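You operate a simulated robot arm through the tools that you are given. There is no shell and no other tool. Be economical: measure what you need, move in short steps, check, and stop when the job is done.

The job below is to be done with a simulated robot arm. You get a single attempt, and the scene is never put back.

JOB
Bleed the chest, open it, lift out the insert and pull both plugs.
Fine: wait for zero on the gauge before freeing the purple catch; insert on the blue mat, plugs in the plug stand; the lid stays open.

Only the result counts: the job must be done as asked and must still hold three seconds after the hand-in. Knocking over, shifting, dropping, spilling or breaking anything else fails it. Lids that push on must go on centred and level and be pressed home; caps that screw on are set level and turned clockwise until they are tight.

ROBOT AND FRAMES
A 7-joint arm with a two-finger parallel gripper, fixed in place. Base frame: the origin is at the foot of the arm, x ahead of it, y to its left, z up. Lengths are in cm, angles in degrees, forces in N, time in s.
Its first joint turns from -166.0 to 166.0 degrees. Payload 4.4 kg.
The tool frame sits at the grasp point between the pads (the TCP): z along the fingers, y along the line on which they close. The tips reach 2.3 cm beyond it. Largest opening 9.4 cm; finger width 3.8, thickness 1; the body of the gripper, 5.4 by 9.6 cm, starts 3.9 cm behind the TCP.
Orientation is that of the tool frame in the base frame, as [roll, pitch, yaw] about the fixed x, y, z axes, in that order (R = Rz(yaw) Ry(pitch) Rx(roll)). With the fingers straight down and closing along the base's y, the tool's x points along the base's -x, its y along +y and its z along -z.

CONTROLS
- The arm moves only by the tool apply_moves. Its argument "moves" is a list of rows, each a list of 7 numbers: the turn, a rotation vector about the tool's x, y, z in units of 8 degrees (1.0 is 8 degrees), then the shift along the tool's x, y, z in units of 40 mm (1.0 is 40 mm), then the finger opening in cm, from 0 to 9.4. In form: [[rx, ry, rz, x, y, z, grip], ...]. A call has 1 to 10 rows; each row shifts and turns the commanded pose from where the row before left it, along the tool's axes as they then stand. A call with a number of a shift or a turn outside -1 to 1 is refused whole. Rows are played at 5 a second. More than 5 cm and 8.6 degrees between two rows, or a gripper value outside its range, and nothing of the call is played. Where a pose cannot be reached the arm comes as near as it can. A force on the tool above 90 N (or 10 N above the force at the start of the call, whichever is more), or a blocked arm, ends the call early, and 0.2 s more pass. Each finger travels about 7.2 cm/s and halts on what it meets, pressing with about 35 N; the grip force reading is that of the motor and also rises with nothing between the fingers. The clock runs only during rows and for 0.2 s after the last one: add rows that do not move to give the fingers time. It gives the time, the measured TCP pose, the force on the tool (base axes), the opening and the grip force at its end, in the units of the frame above (readings bear some noise), and new pictures: "show" is both (left out), scene, wrist or none.
- Cameras (640 x 400 px; columns grow to the right, rows downward): "scene" is fixed at [21.94, 49.96, 164.75]; the picture's right is [-0.95, -0.31, 0.00], its down [-0.29, 0.87, -0.41] and it looks along [0.13, -0.39, -0.91] (base axes); focal length 214 px, centre (320, 200). "wrist" rides on the gripper at [8.6, 1.6, -7.5] in the tool frame; the picture's right is [-0.18, 0.98, 0.00], its down [-0.58, -0.11, -0.81] and it looks along [-0.79, -0.15, 0.59] (tool axes); focal length 243 px, centre (320, 200). There is no depth. A picture from a camera that has moved, and an enlarged one, comes with that camera's place and axes in the base frame and with its lens.
- zoom(camera, box): a new picture of the part [left, top, right, bottom] of that camera's present view, enlarged. No time passes.
- sign_off(): hands the job in; it is judged then, once.

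Work in short steps. Places have to be worked out from the pictures, the camera data and where the tool is seen: move nearer, look again, correct. Check each grasp and each placing, and mend what went wrong. You have 120 turns and 170 pictures in all, those below and enlarged ones among them. Open the gripper and draw the arm clear of the work before you hand the job in, unless the task says otherwise; then end with one line.

The tools are called after "Request:" as a command line: name --pt "numbers of a row" for each row, then --argument value for the rest, lists and objects as JSON in quotes. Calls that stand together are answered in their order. apply_moves: Moves the arm, as the interface text tells. Its arguments: {"type":"object","properties":{"moves":{"type":"array","items":{"type":"array","items":{"type":"number"}}},"show":{"type":"string","enum":["both","scene","wrist","none"]}},"required":["moves"]} The other tools are called the same way: zoom (camera, box) takes an enlarged picture of a part of a camera's view; sign_off () hands the job in.

At the start:

```text
time: 0.0
position: [85.16, -8.33, 125.31]
ee_rot: [-180.0, 0.0, 180.0]
contact_force: [0.3, -0.3, 0.7]
width: 9.4
gripper_force: 0.1
```

scene: 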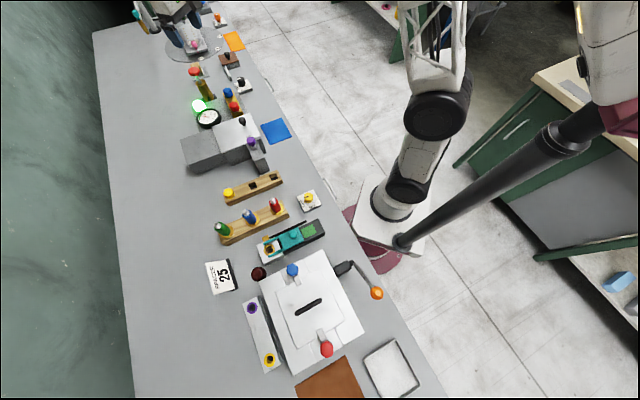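
wrist: 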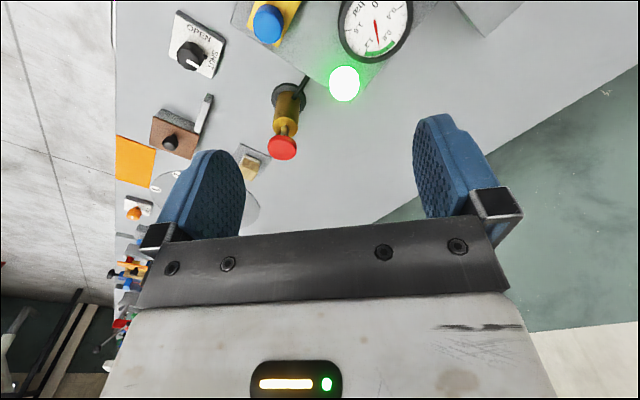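

I'll begin by enlarging the scene to identify the chest, gauge, catches, mat and plug stand.

Request:
zoom --camera "scene" --box '[160, 50, 320, 150]'

Request:
zoom --camera "scene" --box '[190, 150, 350, 250]'

Request:
zoom --camera "scene" --box '[200, 240, 440, 400]'

Request:
zoom --camera "scene" --box '[120, 0, 280, 100]'

```text
4.00 times, centred on (240, 100) of scene
camera zoom: at [21.94, 49.96, 164.75], right [-0.95, -0.31, 0.0], down [-0.29, 0.87, -0.41], along [0.13, -0.39, -0.91], focal length 858 px, centre (640, 600)
```

zoom: 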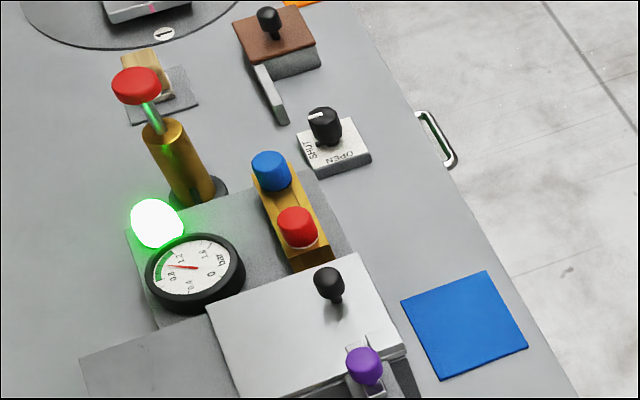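

```text
4.00 times, centred on (270, 200) of scene
camera zoom: at [21.94, 49.96, 164.75], right [-0.95, -0.31, 0.0], down [-0.29, 0.87, -0.41], along [0.13, -0.39, -0.91], focal length 858 px, centre (520, 200)
```

zoom: 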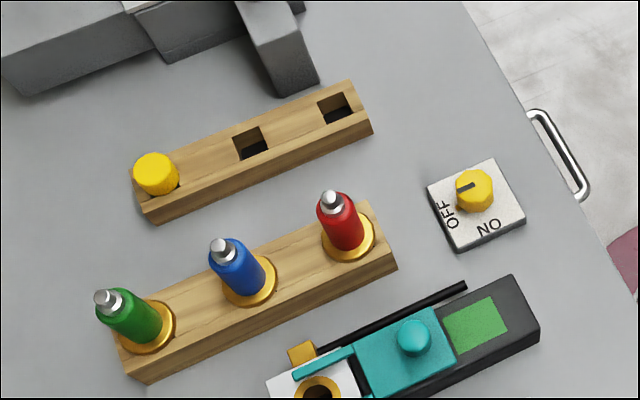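

```text
2.50 times, centred on (320, 320) of scene
camera zoom: at [21.94, 49.96, 164.75], right [-0.95, -0.31, 0.0], down [-0.29, 0.87, -0.41], along [0.13, -0.39, -0.91], focal length 536 px, centre (320, -100)
```

zoom: 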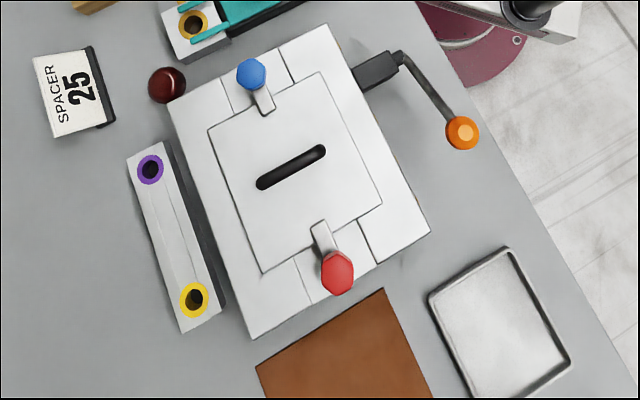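

```text
4.00 times, centred on (200, 50) of scene
camera zoom: at [21.94, 49.96, 164.75], right [-0.95, -0.31, 0.0], down [-0.29, 0.87, -0.41], along [0.13, -0.39, -0.91], focal length 858 px, centre (800, 800)
```

zoom: 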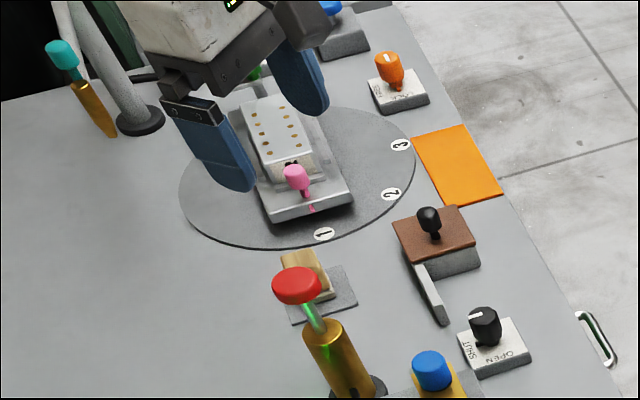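

Triangulating the two views puts the gauge at about (89,-1,96) and the OPEN/SHUT plate at z≈90.6, so the bench may be higher than the stated 51.2. I'll back off at height to get a wrist view of the chest.

Request:
apply_moves --pt "0 0 0 1 0 0 9.4" --pt "0 0 0 1 0 0 9.4" --pt "0 0 0 1 0 0 9.4" --pt "0 0 0 1 0 0 9.4" --pt "0 0 0 1 0 0 9.4" --pt "0 0 0 1 0 0 9.4" --pt "0 0 0 1 0 0 9.4" --pt "0 0 0 1 0 0 9.4"

```text
time: 1.8
position: [53.22, -8.31, 125.16]
ee_rot: [-180.0, -0.1, -180.0]
contact_force: [-0.7, 0.2, -0.1]
width: 9.4
gripper_force: 0.0
camera wrist: at [44.6, -6.85, 132.73], right [0.18, 0.98, 0.0], down [0.58, -0.11, 0.81], along [0.79, -0.15, -0.59], focal length 243 px, centre (320, 200)
```

scene: 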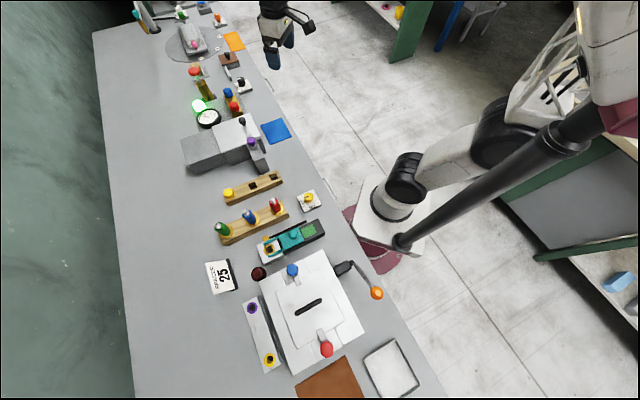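
wrist: 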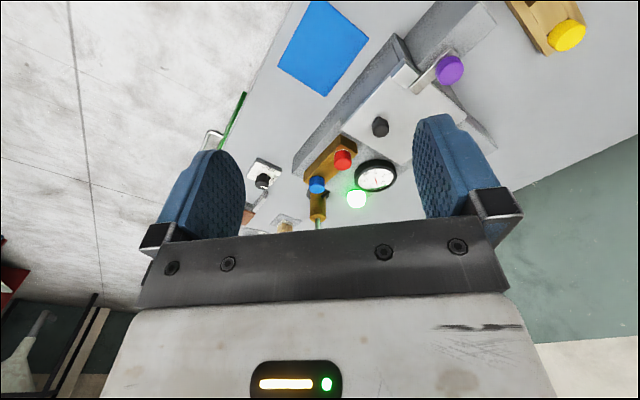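

Bench height comes out at about 88 from the mat. I'll enlarge the chest in both views.

Request:
zoom --camera "wrist" --box '[230, 0, 510, 175]'

Request:
zoom --camera "wrist" --box '[240, 120, 420, 240]'

Request:
zoom --camera "scene" --box '[175, 60, 285, 180]'

Request:
zoom --camera "scene" --box '[130, 0, 270, 90]'

```text
2.29 times, centred on (370, 88) of wrist
camera zoom: at [44.6, -6.85, 132.73], right [0.18, 0.98, 0.0], down [0.58, -0.11, 0.81], along [0.79, -0.15, -0.59], focal length 555 px, centre (206, 457)
```

zoom: 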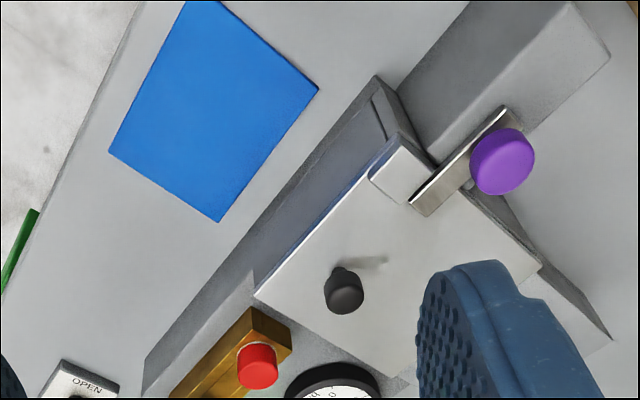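

```text
3.33 times, centred on (330, 180) of wrist
camera zoom: at [44.6, -6.85, 132.73], right [0.18, 0.98, 0.0], down [0.58, -0.11, 0.81], along [0.79, -0.15, -0.59], focal length 809 px, centre (287, 267)
```

zoom: 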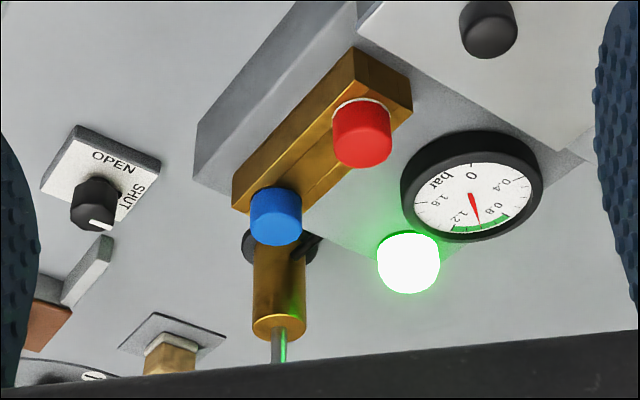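

```text
3.33 times, centred on (230, 120) of scene
camera zoom: at [21.94, 49.96, 164.75], right [-0.95, -0.31, 0.0], down [-0.29, 0.87, -0.41], along [0.13, -0.39, -0.91], focal length 715 px, centre (620, 467)
```

zoom: 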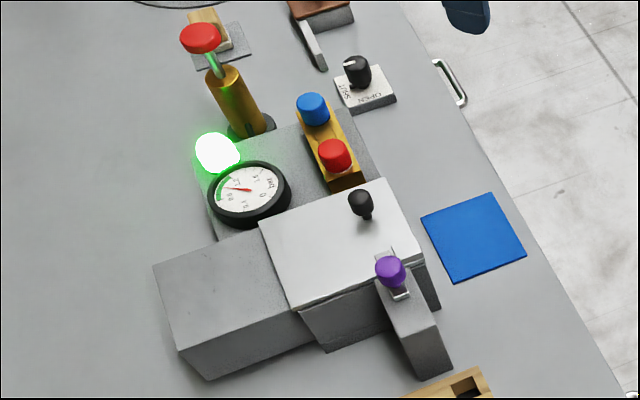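

```text
4.44 times, centred on (200, 45) of scene
camera zoom: at [21.94, 49.96, 164.75], right [-0.95, -0.31, 0.0], down [-0.29, 0.87, -0.41], along [0.13, -0.39, -0.91], focal length 953 px, centre (853, 889)
```

zoom: 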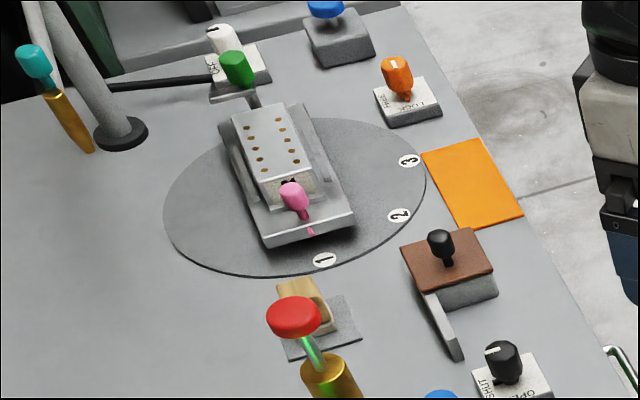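

The black OPEN/SHUT knob points at SHUT and triangulates to about (86.5,-28.5,95). I'll move closer to see it well.

Request:
apply_moves --pt "0 0 0 -0.71 -0.75 0.42 9.4" --pt "0 0 0 -0.71 -0.75 0.42 9.4" --pt "0 0 0 -0.71 -0.75 0.42 9.4" --pt "0 0 0 -0.71 -0.75 0.42 9.4" --pt "0 0 0 -0.71 -0.75 0.42 9.4" --pt "0 0 0 -0.71 -0.75 0.42 9.4" --show "wrist"

```text
time: 3.2
position: [70.34, -26.44, 115.28]
ee_rot: [-180.0, 0.1, -180.0]
contact_force: [0.0, 0.1, 0.2]
width: 9.38
gripper_force: 0.0
camera wrist: at [61.64, -24.92, 122.81], right [0.18, 0.98, 0.0], down [0.58, -0.11, 0.81], along [0.79, -0.15, -0.59], focal length 243 px, centre (320, 200)
```

wrist: 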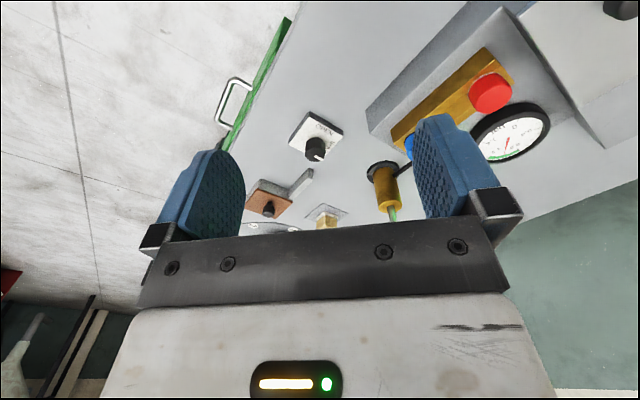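

Request:
zoom --camera "wrist" --box '[240, 90, 400, 210]'

```text
3.33 times, centred on (320, 150) of wrist
camera zoom: at [61.64, -24.92, 122.81], right [0.18, 0.98, 0.0], down [0.58, -0.11, 0.81], along [0.79, -0.15, -0.59], focal length 809 px, centre (320, 367)
```

zoom: 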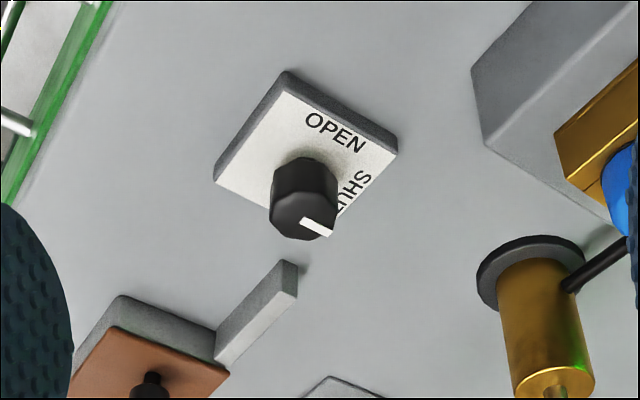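

The pointer is at SHUT (≈45° from +x towards +y), with OPEN about 90° counter-clockwise from above. I'll go above the knob at about (87.5,-30.2) and check alignment.

Request:
apply_moves --pt "0 0 0 -0.86 -0.19 0.5 7" --pt "0 0 0 -0.86 -0.19 0.5 7" --pt "0 0 0 -0.86 -0.19 0.5 7" --pt "0 0 0 -0.86 -0.19 0.5 7" --pt "0 0 0 -0.86 -0.19 0.5 7"

```text
time: 4.4
position: [87.49, -30.21, 105.28]
ee_rot: [-179.9, 0.1, -179.9]
contact_force: [0.0, 0.2, 0.0]
width: 7.02
gripper_force: 0.0
camera wrist: at [78.86, -28.73, 112.87], right [0.18, 0.98, 0.0], down [0.58, -0.11, 0.81], along [0.79, -0.15, -0.59], focal length 243 px, centre (320, 200)
```

scene: 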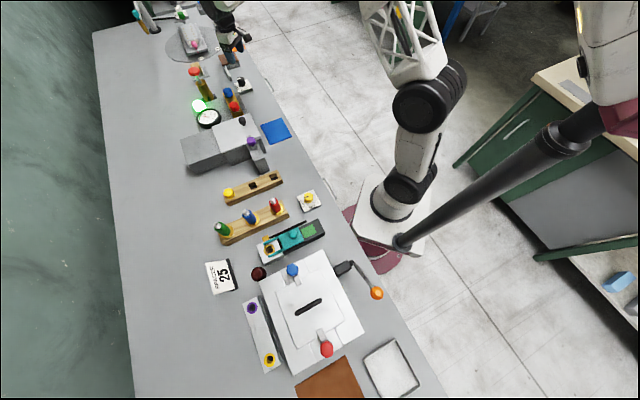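
wrist: 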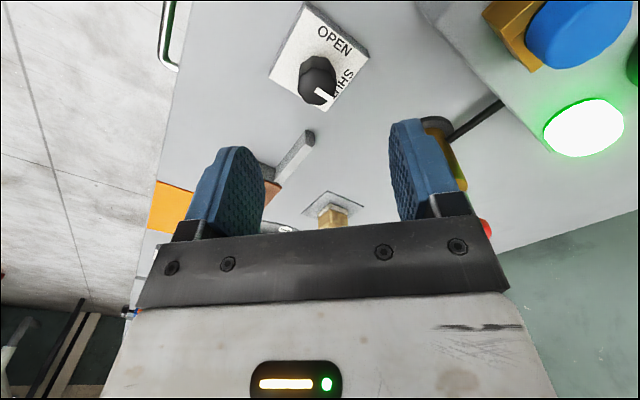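

The knob sits at about (89.2,-31,~92.5). I'll correct, lower to tips ~95.5 and look again.

Request:
apply_moves --pt "0 0 0 -0.21 -0.1 0.8 7" --pt "0 0 0 -0.21 -0.1 0.8 7" --show "wrist"

```text
time: 5.0
position: [89.08, -31.0, 98.88]
ee_rot: [180.0, 0.1, 179.9]
contact_force: [-0.1, 0.0, 0.5]
width: 6.98
gripper_force: 0.1
camera wrist: at [80.46, -29.52, 106.44], right [0.18, 0.98, 0.0], down [0.58, -0.11, 0.81], along [0.79, -0.15, -0.59], focal length 243 px, centre (320, 200)
```

wrist: 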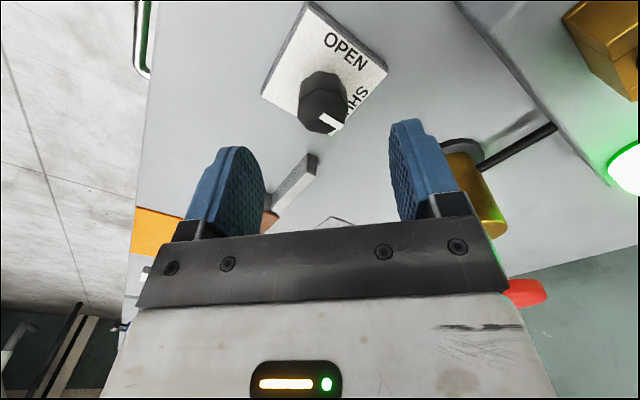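

Two-view fit: knob top at z≈93.2 at (89.0,-31.1), directly below the TCP. I'll pre-rotate 45° clockwise, then lower around the knob to TCP z≈93.8.

Request:
apply_moves --pt "0 0 0.94 0 0 0 6" --pt "0 0 0.94 0 0 0 6" --pt "0 0 0.94 0 0 0 6" --pt "0 0 0.94 0 0 0 6" --pt "0 0 0.94 0 0 0 6" --pt "0 0 0.94 0 0 0 6" --pt "0 0 0 0 0 0.65 6" --pt "0 0 0 0 0 0.6 6" --show "wrist"

```text
time: 6.8
position: [89.02, -31.08, 93.99]
ee_rot: [180.0, -0.1, 134.8]
contact_force: [1.0, -0.2, 0.2]
width: 6.01
gripper_force: 0.0
camera wrist: at [84.16, -23.9, 101.48], right [0.83, 0.56, 0.0], down [0.33, -0.49, 0.81], along [0.45, -0.67, -0.59], focal length 243 px, centre (320, 200)
```

wrist: 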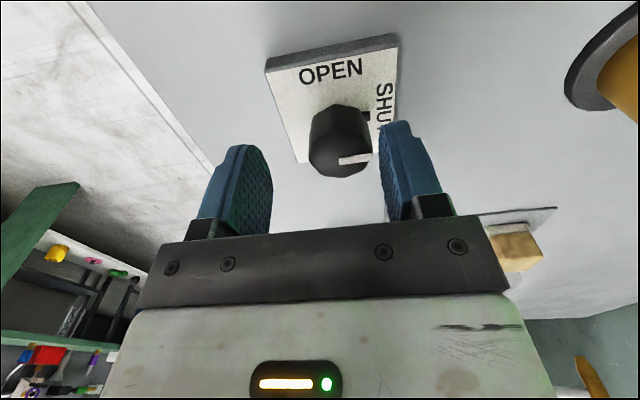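

Aligned with the plate now; the knob appears ~0.75 cm towards tool +y. I'll shift, lower 0.7 and close gradually.

Request:
apply_moves --pt "0 0 0 0 0.18 0.0 6" --pt "0 0 0 0 0 0.2 6" --pt "0 0 0 0 0 0 4" --show "wrist"

```text
time: 7.6
position: [89.59, -30.41, 93.13]
ee_rot: [180.0, 0.1, 134.9]
contact_force: [0.3, -0.5, -0.3]
width: 4.04
gripper_force: 0.4
camera wrist: at [84.7, -23.38, 100.61], right [0.83, 0.56, 0.0], down [0.33, -0.49, 0.81], along [0.45, -0.67, -0.59], focal length 243 px, centre (320, 200)
```

wrist: 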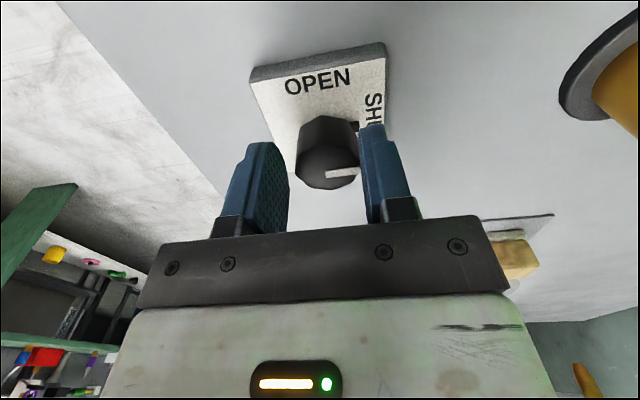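

Nicely centred. Closing on the knob.

Request:
apply_moves --pt "0 0 0 0 0 0 2.5" --pt "0 0 0 0 0 0 1" --pt "0 0 0 0 0 0 0.5" --show "wrist"

```text
time: 8.4
position: [89.63, -30.43, 93.16]
ee_rot: [179.9, -0.1, 135.0]
contact_force: [39.6, 40.6, -7.5]
width: 3.58
gripper_force: 44.9
camera wrist: at [84.8, -23.21, 100.61], right [0.83, 0.56, 0.0], down [0.33, -0.49, 0.81], along [0.46, -0.67, -0.59], focal length 243 px, centre (320, 200)
```

wrist: 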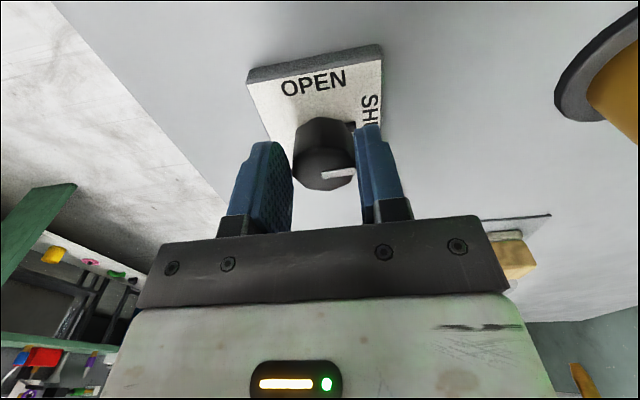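

Only the +y finger touches (side force), so I'll open slightly, shift ~0.4 cm to +y and close again.

Request:
apply_moves --pt "0 0 0 0 0 0 4.5" --pt "0 0 0 0 0.1 0 4.5" --pt "0 0 0 0 0 0 3" --pt "0 0 0 0 0 0 2" --pt "0 0 0 0 0 0 2" --show "wrist"

```text
time: 9.6
position: [89.73, -30.42, 93.08]
ee_rot: [179.9, -0.1, 134.8]
contact_force: [-29.6, -26.6, 5.1]
width: 3.58
gripper_force: 44.8
camera wrist: at [84.88, -23.23, 100.59], right [0.83, 0.56, 0.0], down [0.33, -0.49, 0.81], along [0.45, -0.67, -0.59], focal length 243 px, centre (320, 200)
```

wrist: 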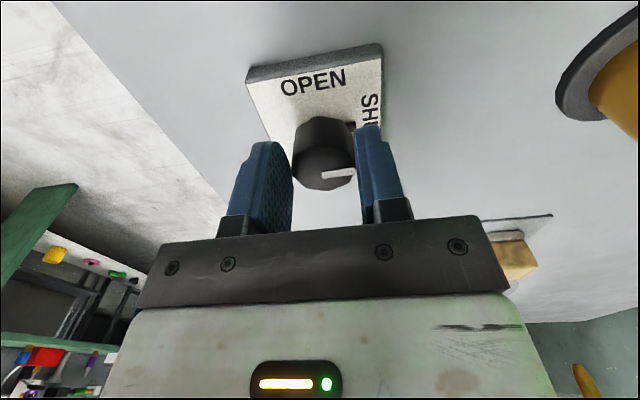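

Width 3.58 in both cases: the knob is genuinely gripped, only the commanded centre was off. I'll split the difference and turn counter-clockwise.

Request:
apply_moves --pt "0 0 0 0 -0.04 0 2" --pt "0 0 -1 0 0 0 2" --pt "0 0 -1 0 0 0 2" --pt "0 0 -1 0 0 0 2" --pt "0 0 -1 0 0 0 2" --show "wrist"

```text
time: 10.8
position: [89.89, -30.46, 93.13]
ee_rot: [179.9, 0.2, 167.0]
contact_force: [-5.0, -58.0, -7.0]
width: 4.55
gripper_force: 28.8
camera wrist: at [81.78, -27.02, 100.57], right [0.4, 0.92, 0.0], down [0.54, -0.24, 0.81], along [0.74, -0.32, -0.59], focal length 243 px, centre (320, 200)
```

wrist: 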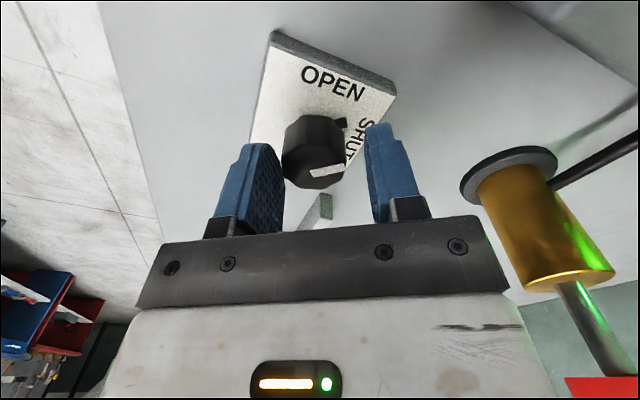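

Request:
zoom --camera "wrist" --box '[220, 20, 420, 220]'

```text
2.00 times, centred on (320, 120) of wrist
camera zoom: at [81.78, -27.02, 100.57], right [0.4, 0.92, 0.0], down [0.54, -0.24, 0.81], along [0.74, -0.32, -0.59], focal length 485 px, centre (320, 360)
```

zoom: 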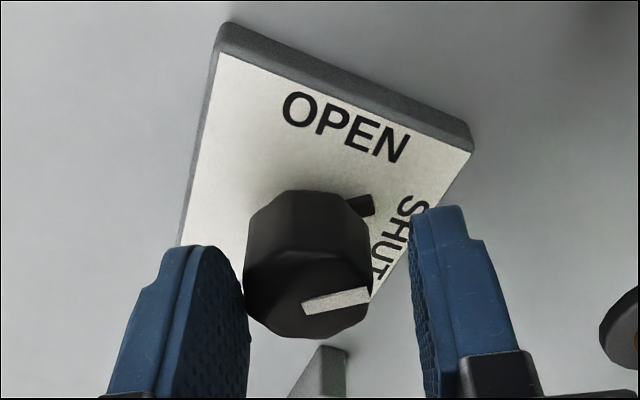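

The knob turned partly, but my TCP is offset from its axis (only the left finger presses). I'll open and see where the free tool stands.

Request:
apply_moves --pt "0 0 0 0 0 0 6" --pt "0 0 0 0 0 0 6" --show "wrist"

Request:
zoom --camera "wrist" --box '[220, 20, 420, 220]'

Request:
zoom --camera "scene" --box '[180, 60, 280, 140]'

```text
time: 11.4
position: [89.78, -30.17, 93.03]
ee_rot: [-180.0, 0.1, 166.9]
contact_force: [-0.3, 0.0, 1.2]
width: 6.01
gripper_force: 0.0
camera wrist: at [81.77, -26.84, 100.59], right [0.4, 0.92, 0.0], down [0.54, -0.24, 0.81], along [0.74, -0.32, -0.59], focal length 243 px, centre (320, 200)
```

wrist: 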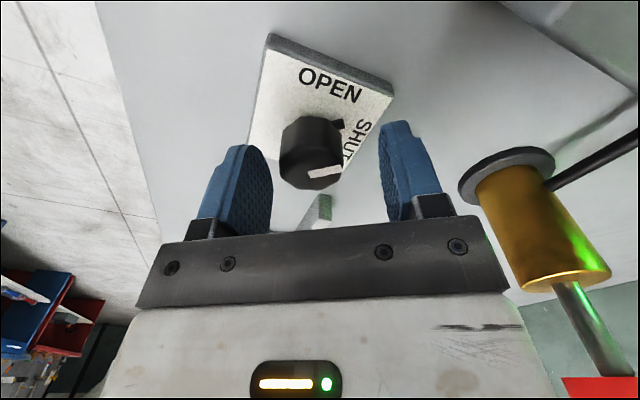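

```text
2.00 times, centred on (320, 120) of wrist
camera zoom: at [81.77, -26.84, 100.59], right [0.4, 0.92, 0.0], down [0.54, -0.24, 0.81], along [0.74, -0.32, -0.59], focal length 485 px, centre (320, 360)
```

zoom: 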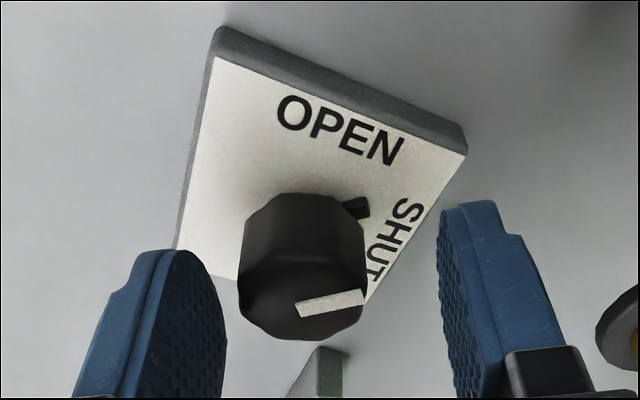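

```text
5.00 times, centred on (230, 100) of scene
camera zoom: at [21.94, 49.96, 164.75], right [-0.95, -0.31, 0.0], down [-0.29, 0.87, -0.41], along [0.13, -0.39, -0.91], focal length 1072 px, centre (770, 700)
```

zoom: 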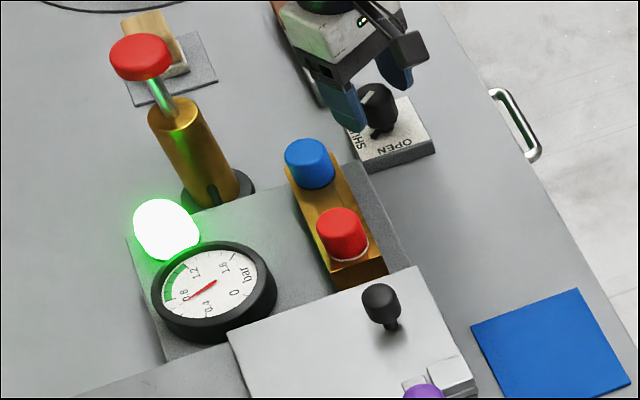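

The gauge is already falling (~0.7). I'll recentre (about -0.65 cm in tool y), lower 0.4 and re-grip to finish the turn to OPEN.

Request:
apply_moves --pt "0 0 0 -0.03 -0.16 0 6" --pt "0 0 0 0 0 0.1 5" --pt "0 0 0 0 0 0 4" --pt "0 0 0 0 0 0 2" --pt "0 0 0 0 0 0 2" --show "wrist"

```text
time: 12.6
position: [89.75, -30.94, 92.67]
ee_rot: [180.0, 0.0, 166.9]
contact_force: [2.8, 14.7, 1.5]
width: 3.56
gripper_force: 45.2
camera wrist: at [81.74, -27.53, 100.2], right [0.4, 0.92, 0.0], down [0.54, -0.24, 0.81], along [0.74, -0.32, -0.59], focal length 243 px, centre (320, 200)
```

wrist: 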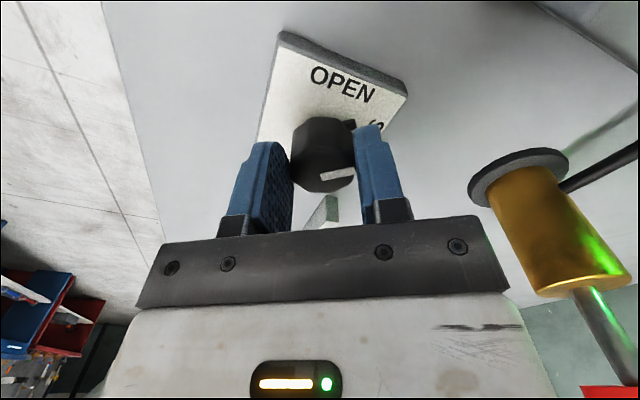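

Two grips' lines intersect at the knob axis (90.3,-31.1), so I'm 0.6 cm off along tool x. I'll open, shift -0.6 in x, re-grip and turn.

Request:
apply_moves --pt "0 0 0 0 0 0 4.5" --pt "0 0 0 -0.15 0.0 0 4.5" --pt "0 0 0 0 0 0 3" --pt "0 0 0 0 0 0 2" --pt "0 0 -1 0 0 0 2" --pt "0 0 -1 0 0 0 2" --pt "0 0 -1 0 0 0 2" --pt "0 0 -1 0 0 0 2" --show "wrist"

```text
time: 14.4
position: [90.4, -31.17, 92.67]
ee_rot: [180.0, 0.0, -161.0]
contact_force: [-5.8, 1.5, -1.6]
width: 3.56
gripper_force: 44.9
camera wrist: at [81.66, -32.57, 100.18], right [-0.15, 0.99, 0.0], down [0.59, 0.09, 0.81], along [0.8, 0.12, -0.59], focal length 243 px, centre (320, 200)
```

wrist: 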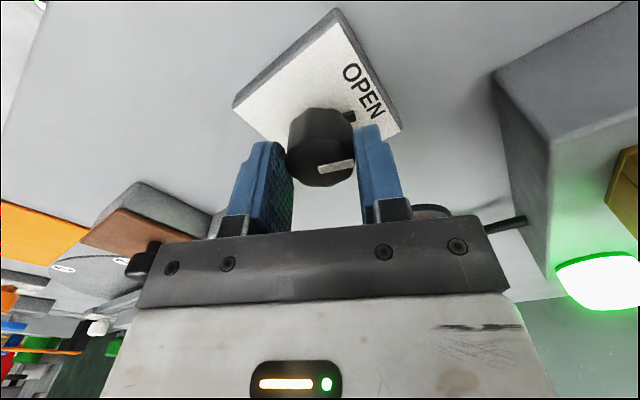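

Turning cleanly. Last ~26° to OPEN.

Request:
apply_moves --pt "0 0 -1 0 0 0 2" --pt "0 0 -1 0 0 0 2" --pt "0 0 -1 0 0 0 2" --pt "0 0 -0.3 0 0 0 2"

Request:
zoom --camera "scene" --box '[180, 60, 280, 140]'

```text
time: 15.4
position: [90.32, -31.29, 92.71]
ee_rot: [-179.9, 0.0, -134.7]
contact_force: [13.1, -33.3, -8.7]
width: 3.58
gripper_force: 45.5
camera wrist: at [83.14, -36.39, 100.2], right [-0.57, 0.82, 0.0], down [0.49, 0.34, 0.81], along [0.66, 0.46, -0.59], focal length 243 px, centre (320, 200)
```

scene: 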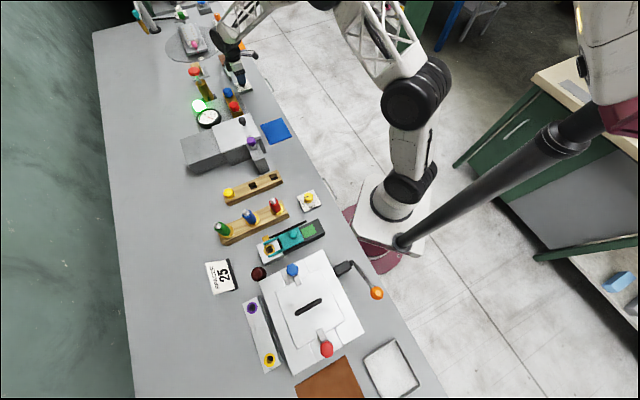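
wrist: 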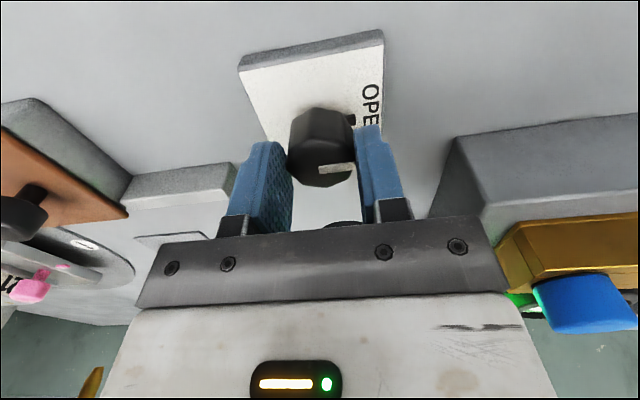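

```text
5.00 times, centred on (230, 100) of scene
camera zoom: at [21.94, 49.96, 164.75], right [-0.95, -0.31, 0.0], down [-0.29, 0.87, -0.41], along [0.13, -0.39, -0.91], focal length 1072 px, centre (770, 700)
```

zoom: 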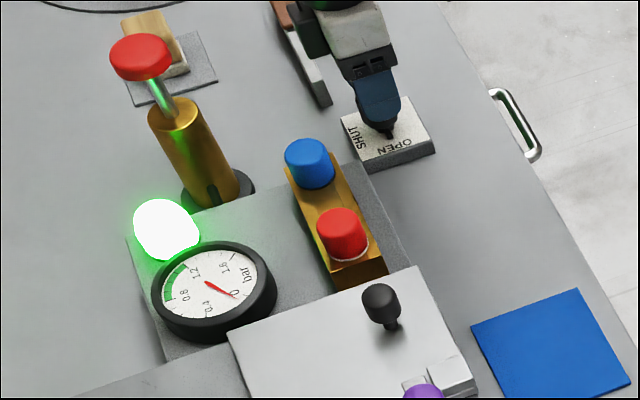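

The valve points to OPEN and the needle is nearly at zero. I'll release and rise straight up.

Request:
apply_moves --pt "0 0 0 0 0 0 5" --pt "0 0 0 0 0 0 6" --pt "0 0 0 0 0 -1 6" --pt "0 0 0 0 0 -1 6" --pt "0 0 0 0 0 -1 6" --pt "0 0 0 0 0 -1 6" --pt "0 0 0 0 0 -1 6" --pt "0 0 0 0 0 -0.5 6" --show "none"

Request:
zoom --camera "scene" --box '[180, 60, 280, 140]'

```text
time: 17.2
position: [90.37, -31.12, 114.63]
ee_rot: [180.0, 0.0, -134.7]
contact_force: [-0.2, 0.3, -0.5]
width: 5.98
gripper_force: 0.0
```

```text
5.00 times, centred on (230, 100) of scene
camera zoom: at [21.94, 49.96, 164.75], right [-0.95, -0.31, 0.0], down [-0.29, 0.87, -0.41], along [0.13, -0.39, -0.91], focal length 1072 px, centre (770, 700)
```

zoom: 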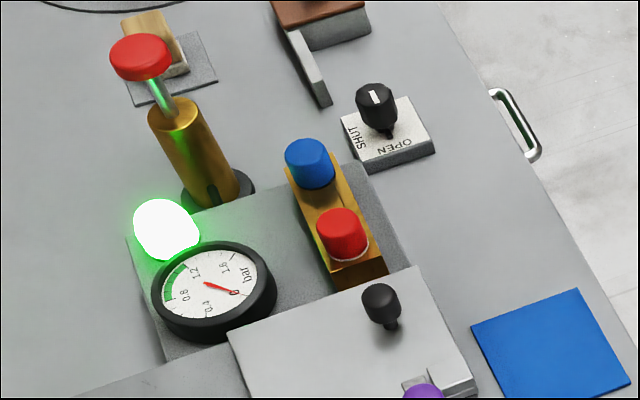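

Gauge reads zero. Now I'll rotate back to yaw 180 and head for the purple catch area (target TCP ≈ (52,5,113)).

Request:
apply_moves --pt "0 0 0.94 0 0 0 6" --pt "0 0 0.94 0 0 0 6" --pt "0 0 0.94 0 0 0 6" --pt "0 0 0.94 0 0 0 6" --pt "0 0 0.94 0 0 0 6" --pt "0 0 0.94 0 0 0 6" --pt "0 0 0 0.86 0.82 0 6" --pt "0 0 0 0.86 0.82 0 6" --pt "0 0 0 0.86 0.82 0 6" --pt "0 0 0 0.86 0.82 0 6" --show "none"

Request:
apply_moves --pt "0 0 0 0.86 0.82 0 6" --pt "0 0 0 0.86 0.82 0 6" --pt "0 0 0 0.86 0.82 0 6" --pt "0 0 0 0.86 0.82 0 6" --pt "0 0 0 0.86 0.82 0 6" --pt "0 0 0 0.86 0.82 0 6" --pt "0 0 0 0.86 0.82 0 6" --show "wrist"

Request:
zoom --camera "wrist" --box '[200, 50, 440, 200]'

```text
time: 19.4
position: [76.45, -17.98, 114.57]
ee_rot: [180.0, 0.0, -179.9]
contact_force: [-0.4, 0.2, -0.2]
width: 6.01
gripper_force: 0.0
```

```text
time: 21.0
position: [52.27, 4.81, 114.67]
ee_rot: [-180.0, 0.0, -179.8]
contact_force: [-0.5, 0.0, 0.0]
width: 5.98
gripper_force: 0.0
camera wrist: at [43.67, 6.27, 122.17], right [0.18, 0.98, 0.0], down [0.58, -0.11, 0.81], along [0.79, -0.15, -0.59], focal length 243 px, centre (320, 200)
```

wrist: 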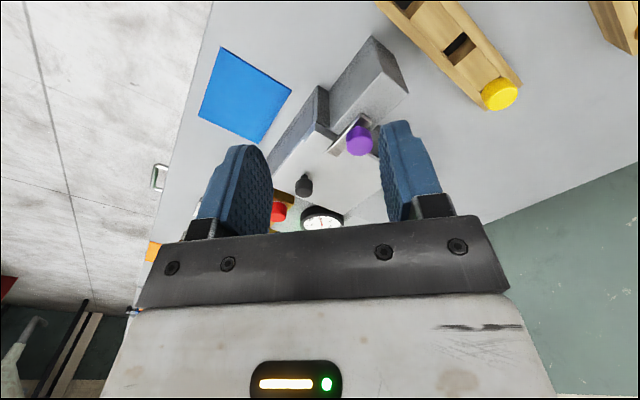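

```text
2.67 times, centred on (320, 125) of wrist
camera zoom: at [43.67, 6.27, 122.17], right [0.18, 0.98, 0.0], down [0.58, -0.11, 0.81], along [0.79, -0.15, -0.59], focal length 647 px, centre (320, 400)
```

zoom: 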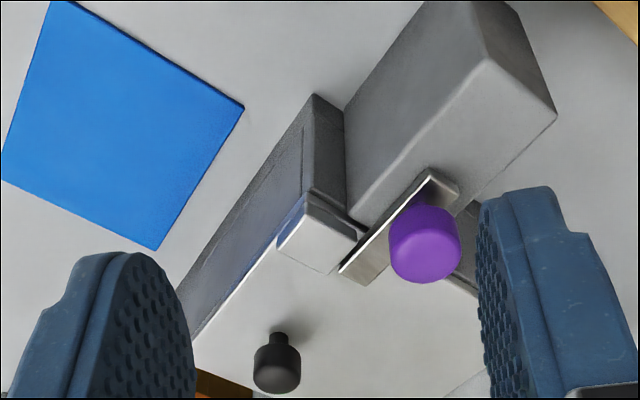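

I need a better look at the catch mechanism: a high zoom of scene plus a closer wrist view from above.

Request:
apply_moves --pt "0 0 0 -0.6 -0.05 0.1 9.4" --pt "0 0 0 -0.6 -0.05 0.3 9.4" --pt "0 0 0 -0.6 -0.05 0.4 9.4"

Request:
zoom --camera "wrist" --box '[240, 50, 440, 190]'

Request:
zoom --camera "scene" --box '[225, 110, 285, 180]'

```text
time: 21.8
position: [59.48, 4.21, 111.56]
ee_rot: [-179.9, 0.1, -179.8]
contact_force: [-0.4, 0.1, 0.3]
width: 9.4
gripper_force: 0.0
camera wrist: at [50.88, 5.72, 118.99], right [0.18, 0.98, 0.0], down [0.58, -0.11, 0.81], along [0.79, -0.15, -0.59], focal length 243 px, centre (320, 200)
```

scene: 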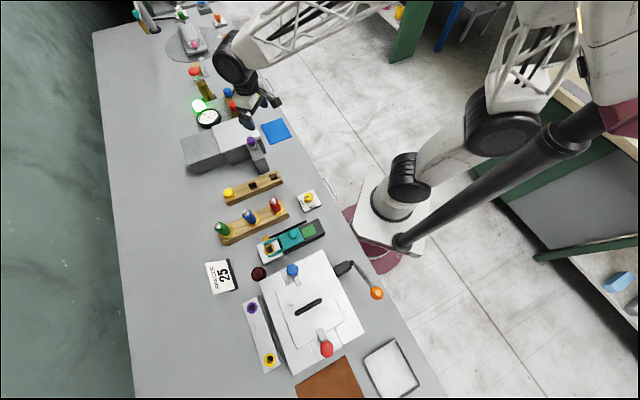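
wrist: 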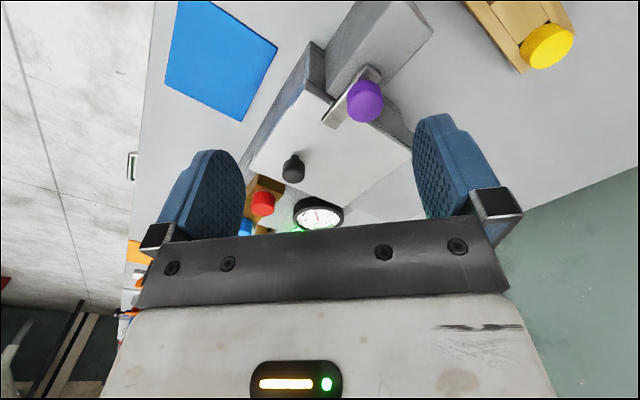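

```text
2.86 times, centred on (340, 120) of wrist
camera zoom: at [50.88, 5.72, 118.99], right [0.18, 0.98, 0.0], down [0.58, -0.11, 0.81], along [0.79, -0.15, -0.59], focal length 693 px, centre (263, 429)
```

zoom: 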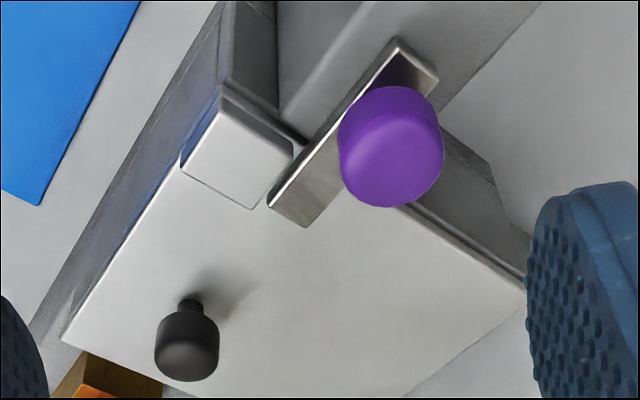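

```text
5.71 times, centred on (255, 145) of scene
camera zoom: at [21.94, 49.96, 164.75], right [-0.95, -0.31, 0.0], down [-0.29, 0.87, -0.41], along [0.13, -0.39, -0.91], focal length 1226 px, centre (691, 514)
```

zoom: 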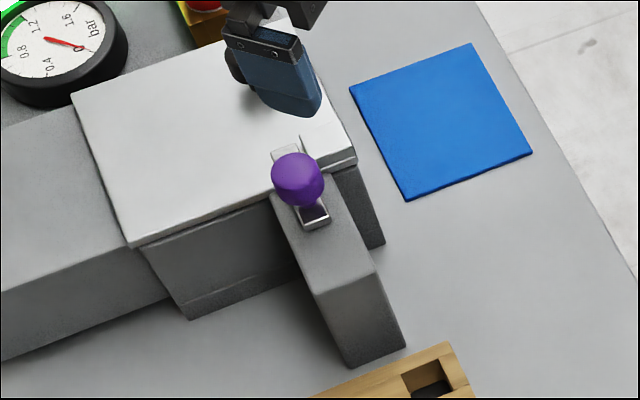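

The catch is a bar on the post overlapping the lid, presumably sliding outward along (-0.72,0.69). I'll rotate to yaw 135 (tool x along the slide) and move above the knob (63.6,7.2,~100).

Request:
apply_moves --pt "0 0 0 -0.5 0.37 0 7" --pt "0 0 0 -0.5 0.37 0 7" --pt "0 0 0.94 0 0 0 7" --pt "0 0 0.94 0 0 0 7" --pt "0 0 0.94 0 0 0 7" --pt "0 0 0.94 0 0 0 7" --pt "0 0 0.94 0 0 0 7" --pt "0 0 0.94 0 0 0 7" --pt "0 0 0 0 0 0.5 6" --pt "0 0 0 0 0 0 6" --show "wrist"

```text
time: 24.0
position: [63.52, 7.28, 109.41]
ee_rot: [179.9, 0.0, 135.0]
contact_force: [-0.8, 0.2, -0.3]
width: 6.01
gripper_force: 0.1
camera wrist: at [58.62, 14.37, 116.9], right [0.83, 0.56, 0.0], down [0.33, -0.49, 0.81], along [0.46, -0.67, -0.59], focal length 243 px, centre (320, 200)
```

wrist: 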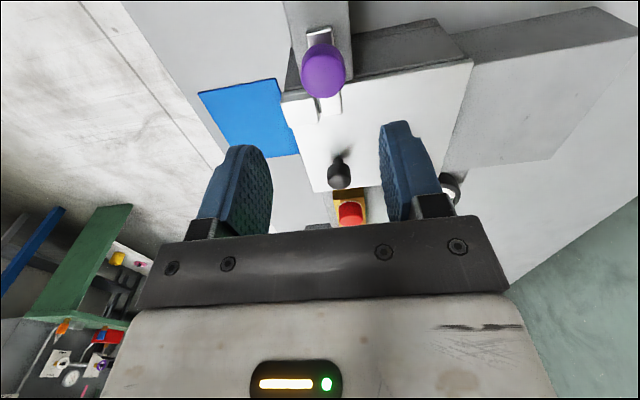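

Purple knob is right below the TCP, its top ≈ 99.3. Lowering to z≈102 and looking.

Request:
apply_moves --pt "0 0 0 0 0 0.9 6" --pt "0 0 0 0 0 0.9 6" --show "wrist"

Request:
zoom --camera "wrist" --box '[240, 40, 420, 220]'

```text
time: 24.6
position: [63.51, 7.25, 102.28]
ee_rot: [-179.9, 0.0, 135.1]
contact_force: [0.6, 0.5, 0.0]
width: 6.0
gripper_force: 0.1
camera wrist: at [58.58, 14.37, 109.79], right [0.82, 0.57, 0.0], down [0.33, -0.49, 0.81], along [0.46, -0.67, -0.59], focal length 243 px, centre (320, 200)
```

wrist: 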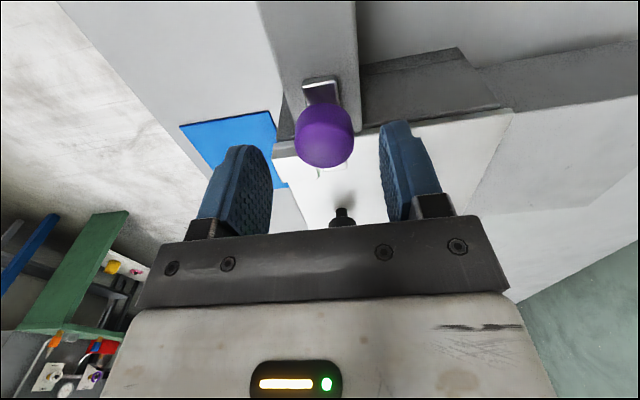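

```text
2.22 times, centred on (330, 130) of wrist
camera zoom: at [58.58, 14.37, 109.79], right [0.82, 0.57, 0.0], down [0.33, -0.49, 0.81], along [0.46, -0.67, -0.59], focal length 539 px, centre (298, 356)
```

zoom: 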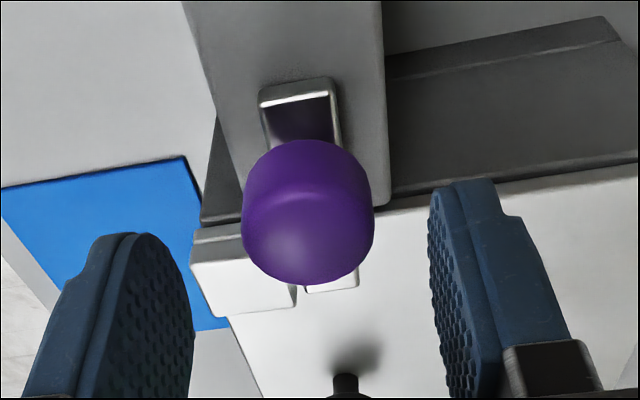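

Centred within 0.3 cm, top at z≈99.8. Lowering 3 cm and closing.

Request:
apply_moves --pt "0 0 0 0 0.06 0.4 6" --pt "0 0 0 0 0 0.36 6" --pt "0 0 0 0 0 0 4" --pt "0 0 0 0 0 0 2.5" --pt "0 0 0 0 0 0 2" --show "wrist"

```text
time: 25.8
position: [63.8, 7.34, 99.19]
ee_rot: [180.0, 0.0, 135.0]
contact_force: [6.8, 5.8, -1.2]
width: 3.15
gripper_force: 45.1
camera wrist: at [58.79, 14.53, 106.76], right [0.82, 0.57, 0.0], down [0.33, -0.49, 0.81], along [0.46, -0.67, -0.59], focal length 243 px, centre (320, 200)
```

wrist: 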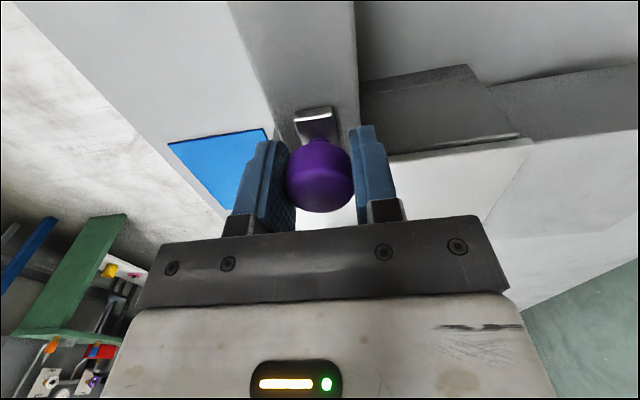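

Knob gripped (3.15 cm). I'll pull outward along tool +x in small steps and watch the force.

Request:
apply_moves --pt "0 0 0 0.15 0 0 2" --pt "0 0 0 0.15 0 0 2" --pt "0 0 0 0.15 0 0 2" --pt "0 0 0 0.15 0 0 2" --show "wrist"

```text
time: 26.8
position: [62.1, 9.15, 99.28]
ee_rot: [-180.0, 0.0, 135.0]
contact_force: [3.0, 2.0, 2.4]
width: 3.11
gripper_force: 44.9
camera wrist: at [57.09, 16.24, 106.76], right [0.82, 0.57, 0.0], down [0.33, -0.49, 0.81], along [0.46, -0.67, -0.59], focal length 243 px, centre (320, 200)
```

wrist: 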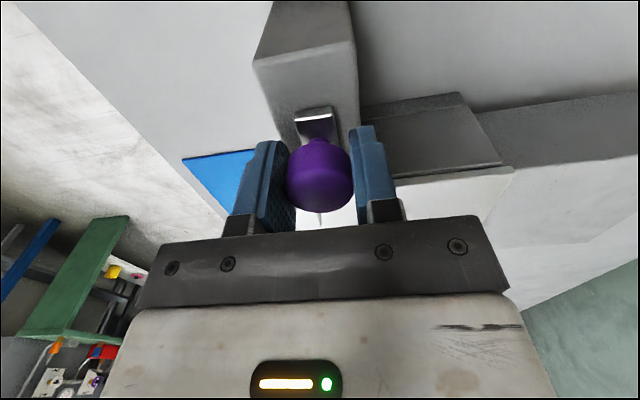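

It slides freely with the bar (2.5 cm). Continue another ~3 cm, watching for the stop.

Request:
apply_moves --pt "0 0 0 0.15 0 0 2" --pt "0 0 0 0.15 0 0 2" --pt "0 0 0 0.15 0 0 2" --pt "0 0 0 0.15 0 0 2" --pt "0 0 0 0.15 0 0 2" --show "wrist"

Request:
zoom --camera "scene" --box '[205, 100, 285, 180]'

```text
time: 28.0
position: [59.78, 11.41, 99.25]
ee_rot: [180.0, -0.1, 135.2]
contact_force: [3.5, -4.7, 4.3]
width: 3.04
gripper_force: 33.9
camera wrist: at [54.92, 18.41, 106.72], right [0.82, 0.57, 0.0], down [0.34, -0.49, 0.81], along [0.46, -0.66, -0.59], focal length 243 px, centre (320, 200)
```

wrist: 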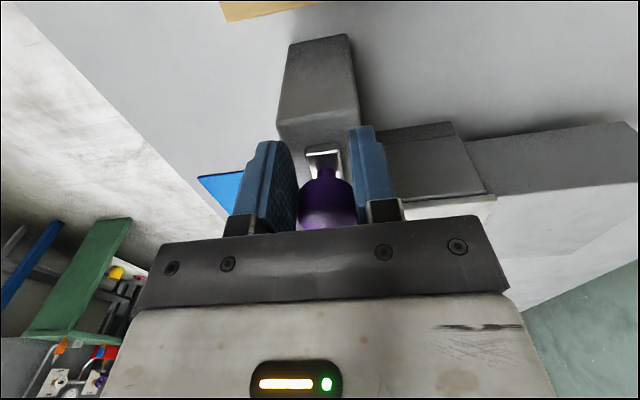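

```text
5.00 times, centred on (245, 140) of scene
camera zoom: at [21.94, 49.96, 164.75], right [-0.95, -0.31, 0.0], down [-0.29, 0.87, -0.41], along [0.13, -0.39, -0.91], focal length 1072 px, centre (695, 500)
```

zoom: 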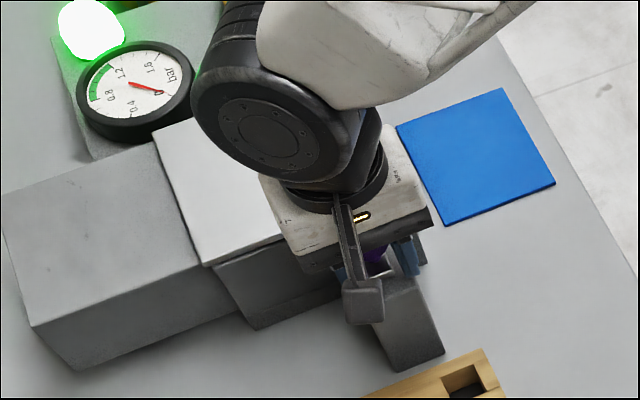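

The knob reached its stop (fingers started to slip past it). Release, rise and look at the bar.

Request:
apply_moves --pt "0 0 0 0 0 0 5" --pt "0 0 0 0 0 0 6" --pt "0 0 0 0 0 -1 6" --pt "0 0 0 0 0 -1 6" --pt "0 0 0 0 0 -1 6" --show "wrist"

Request:
zoom --camera "wrist" --box '[220, 30, 480, 230]'

```text
time: 29.2
position: [59.93, 11.28, 111.19]
ee_rot: [180.0, 0.1, 135.0]
contact_force: [0.8, -0.2, 0.5]
width: 6.03
gripper_force: 0.1
camera wrist: at [55.01, 18.34, 118.7], right [0.82, 0.57, 0.0], down [0.34, -0.49, 0.81], along [0.46, -0.67, -0.59], focal length 243 px, centre (320, 200)
```

wrist: 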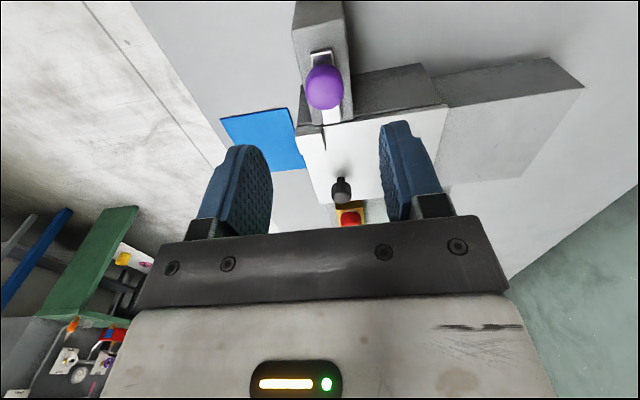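

```text
2.00 times, centred on (350, 130) of wrist
camera zoom: at [55.01, 18.34, 118.7], right [0.82, 0.57, 0.0], down [0.34, -0.49, 0.81], along [0.46, -0.67, -0.59], focal length 485 px, centre (260, 340)
```

zoom: 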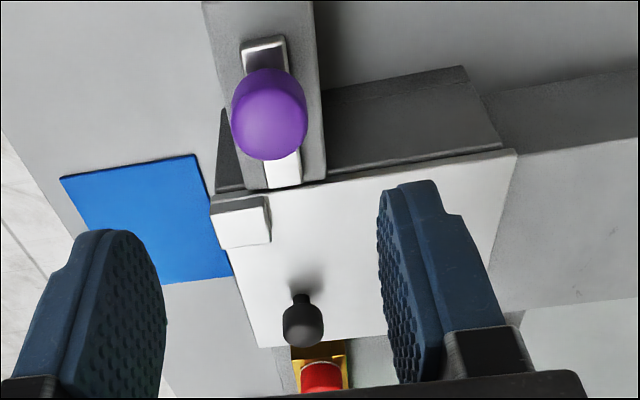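

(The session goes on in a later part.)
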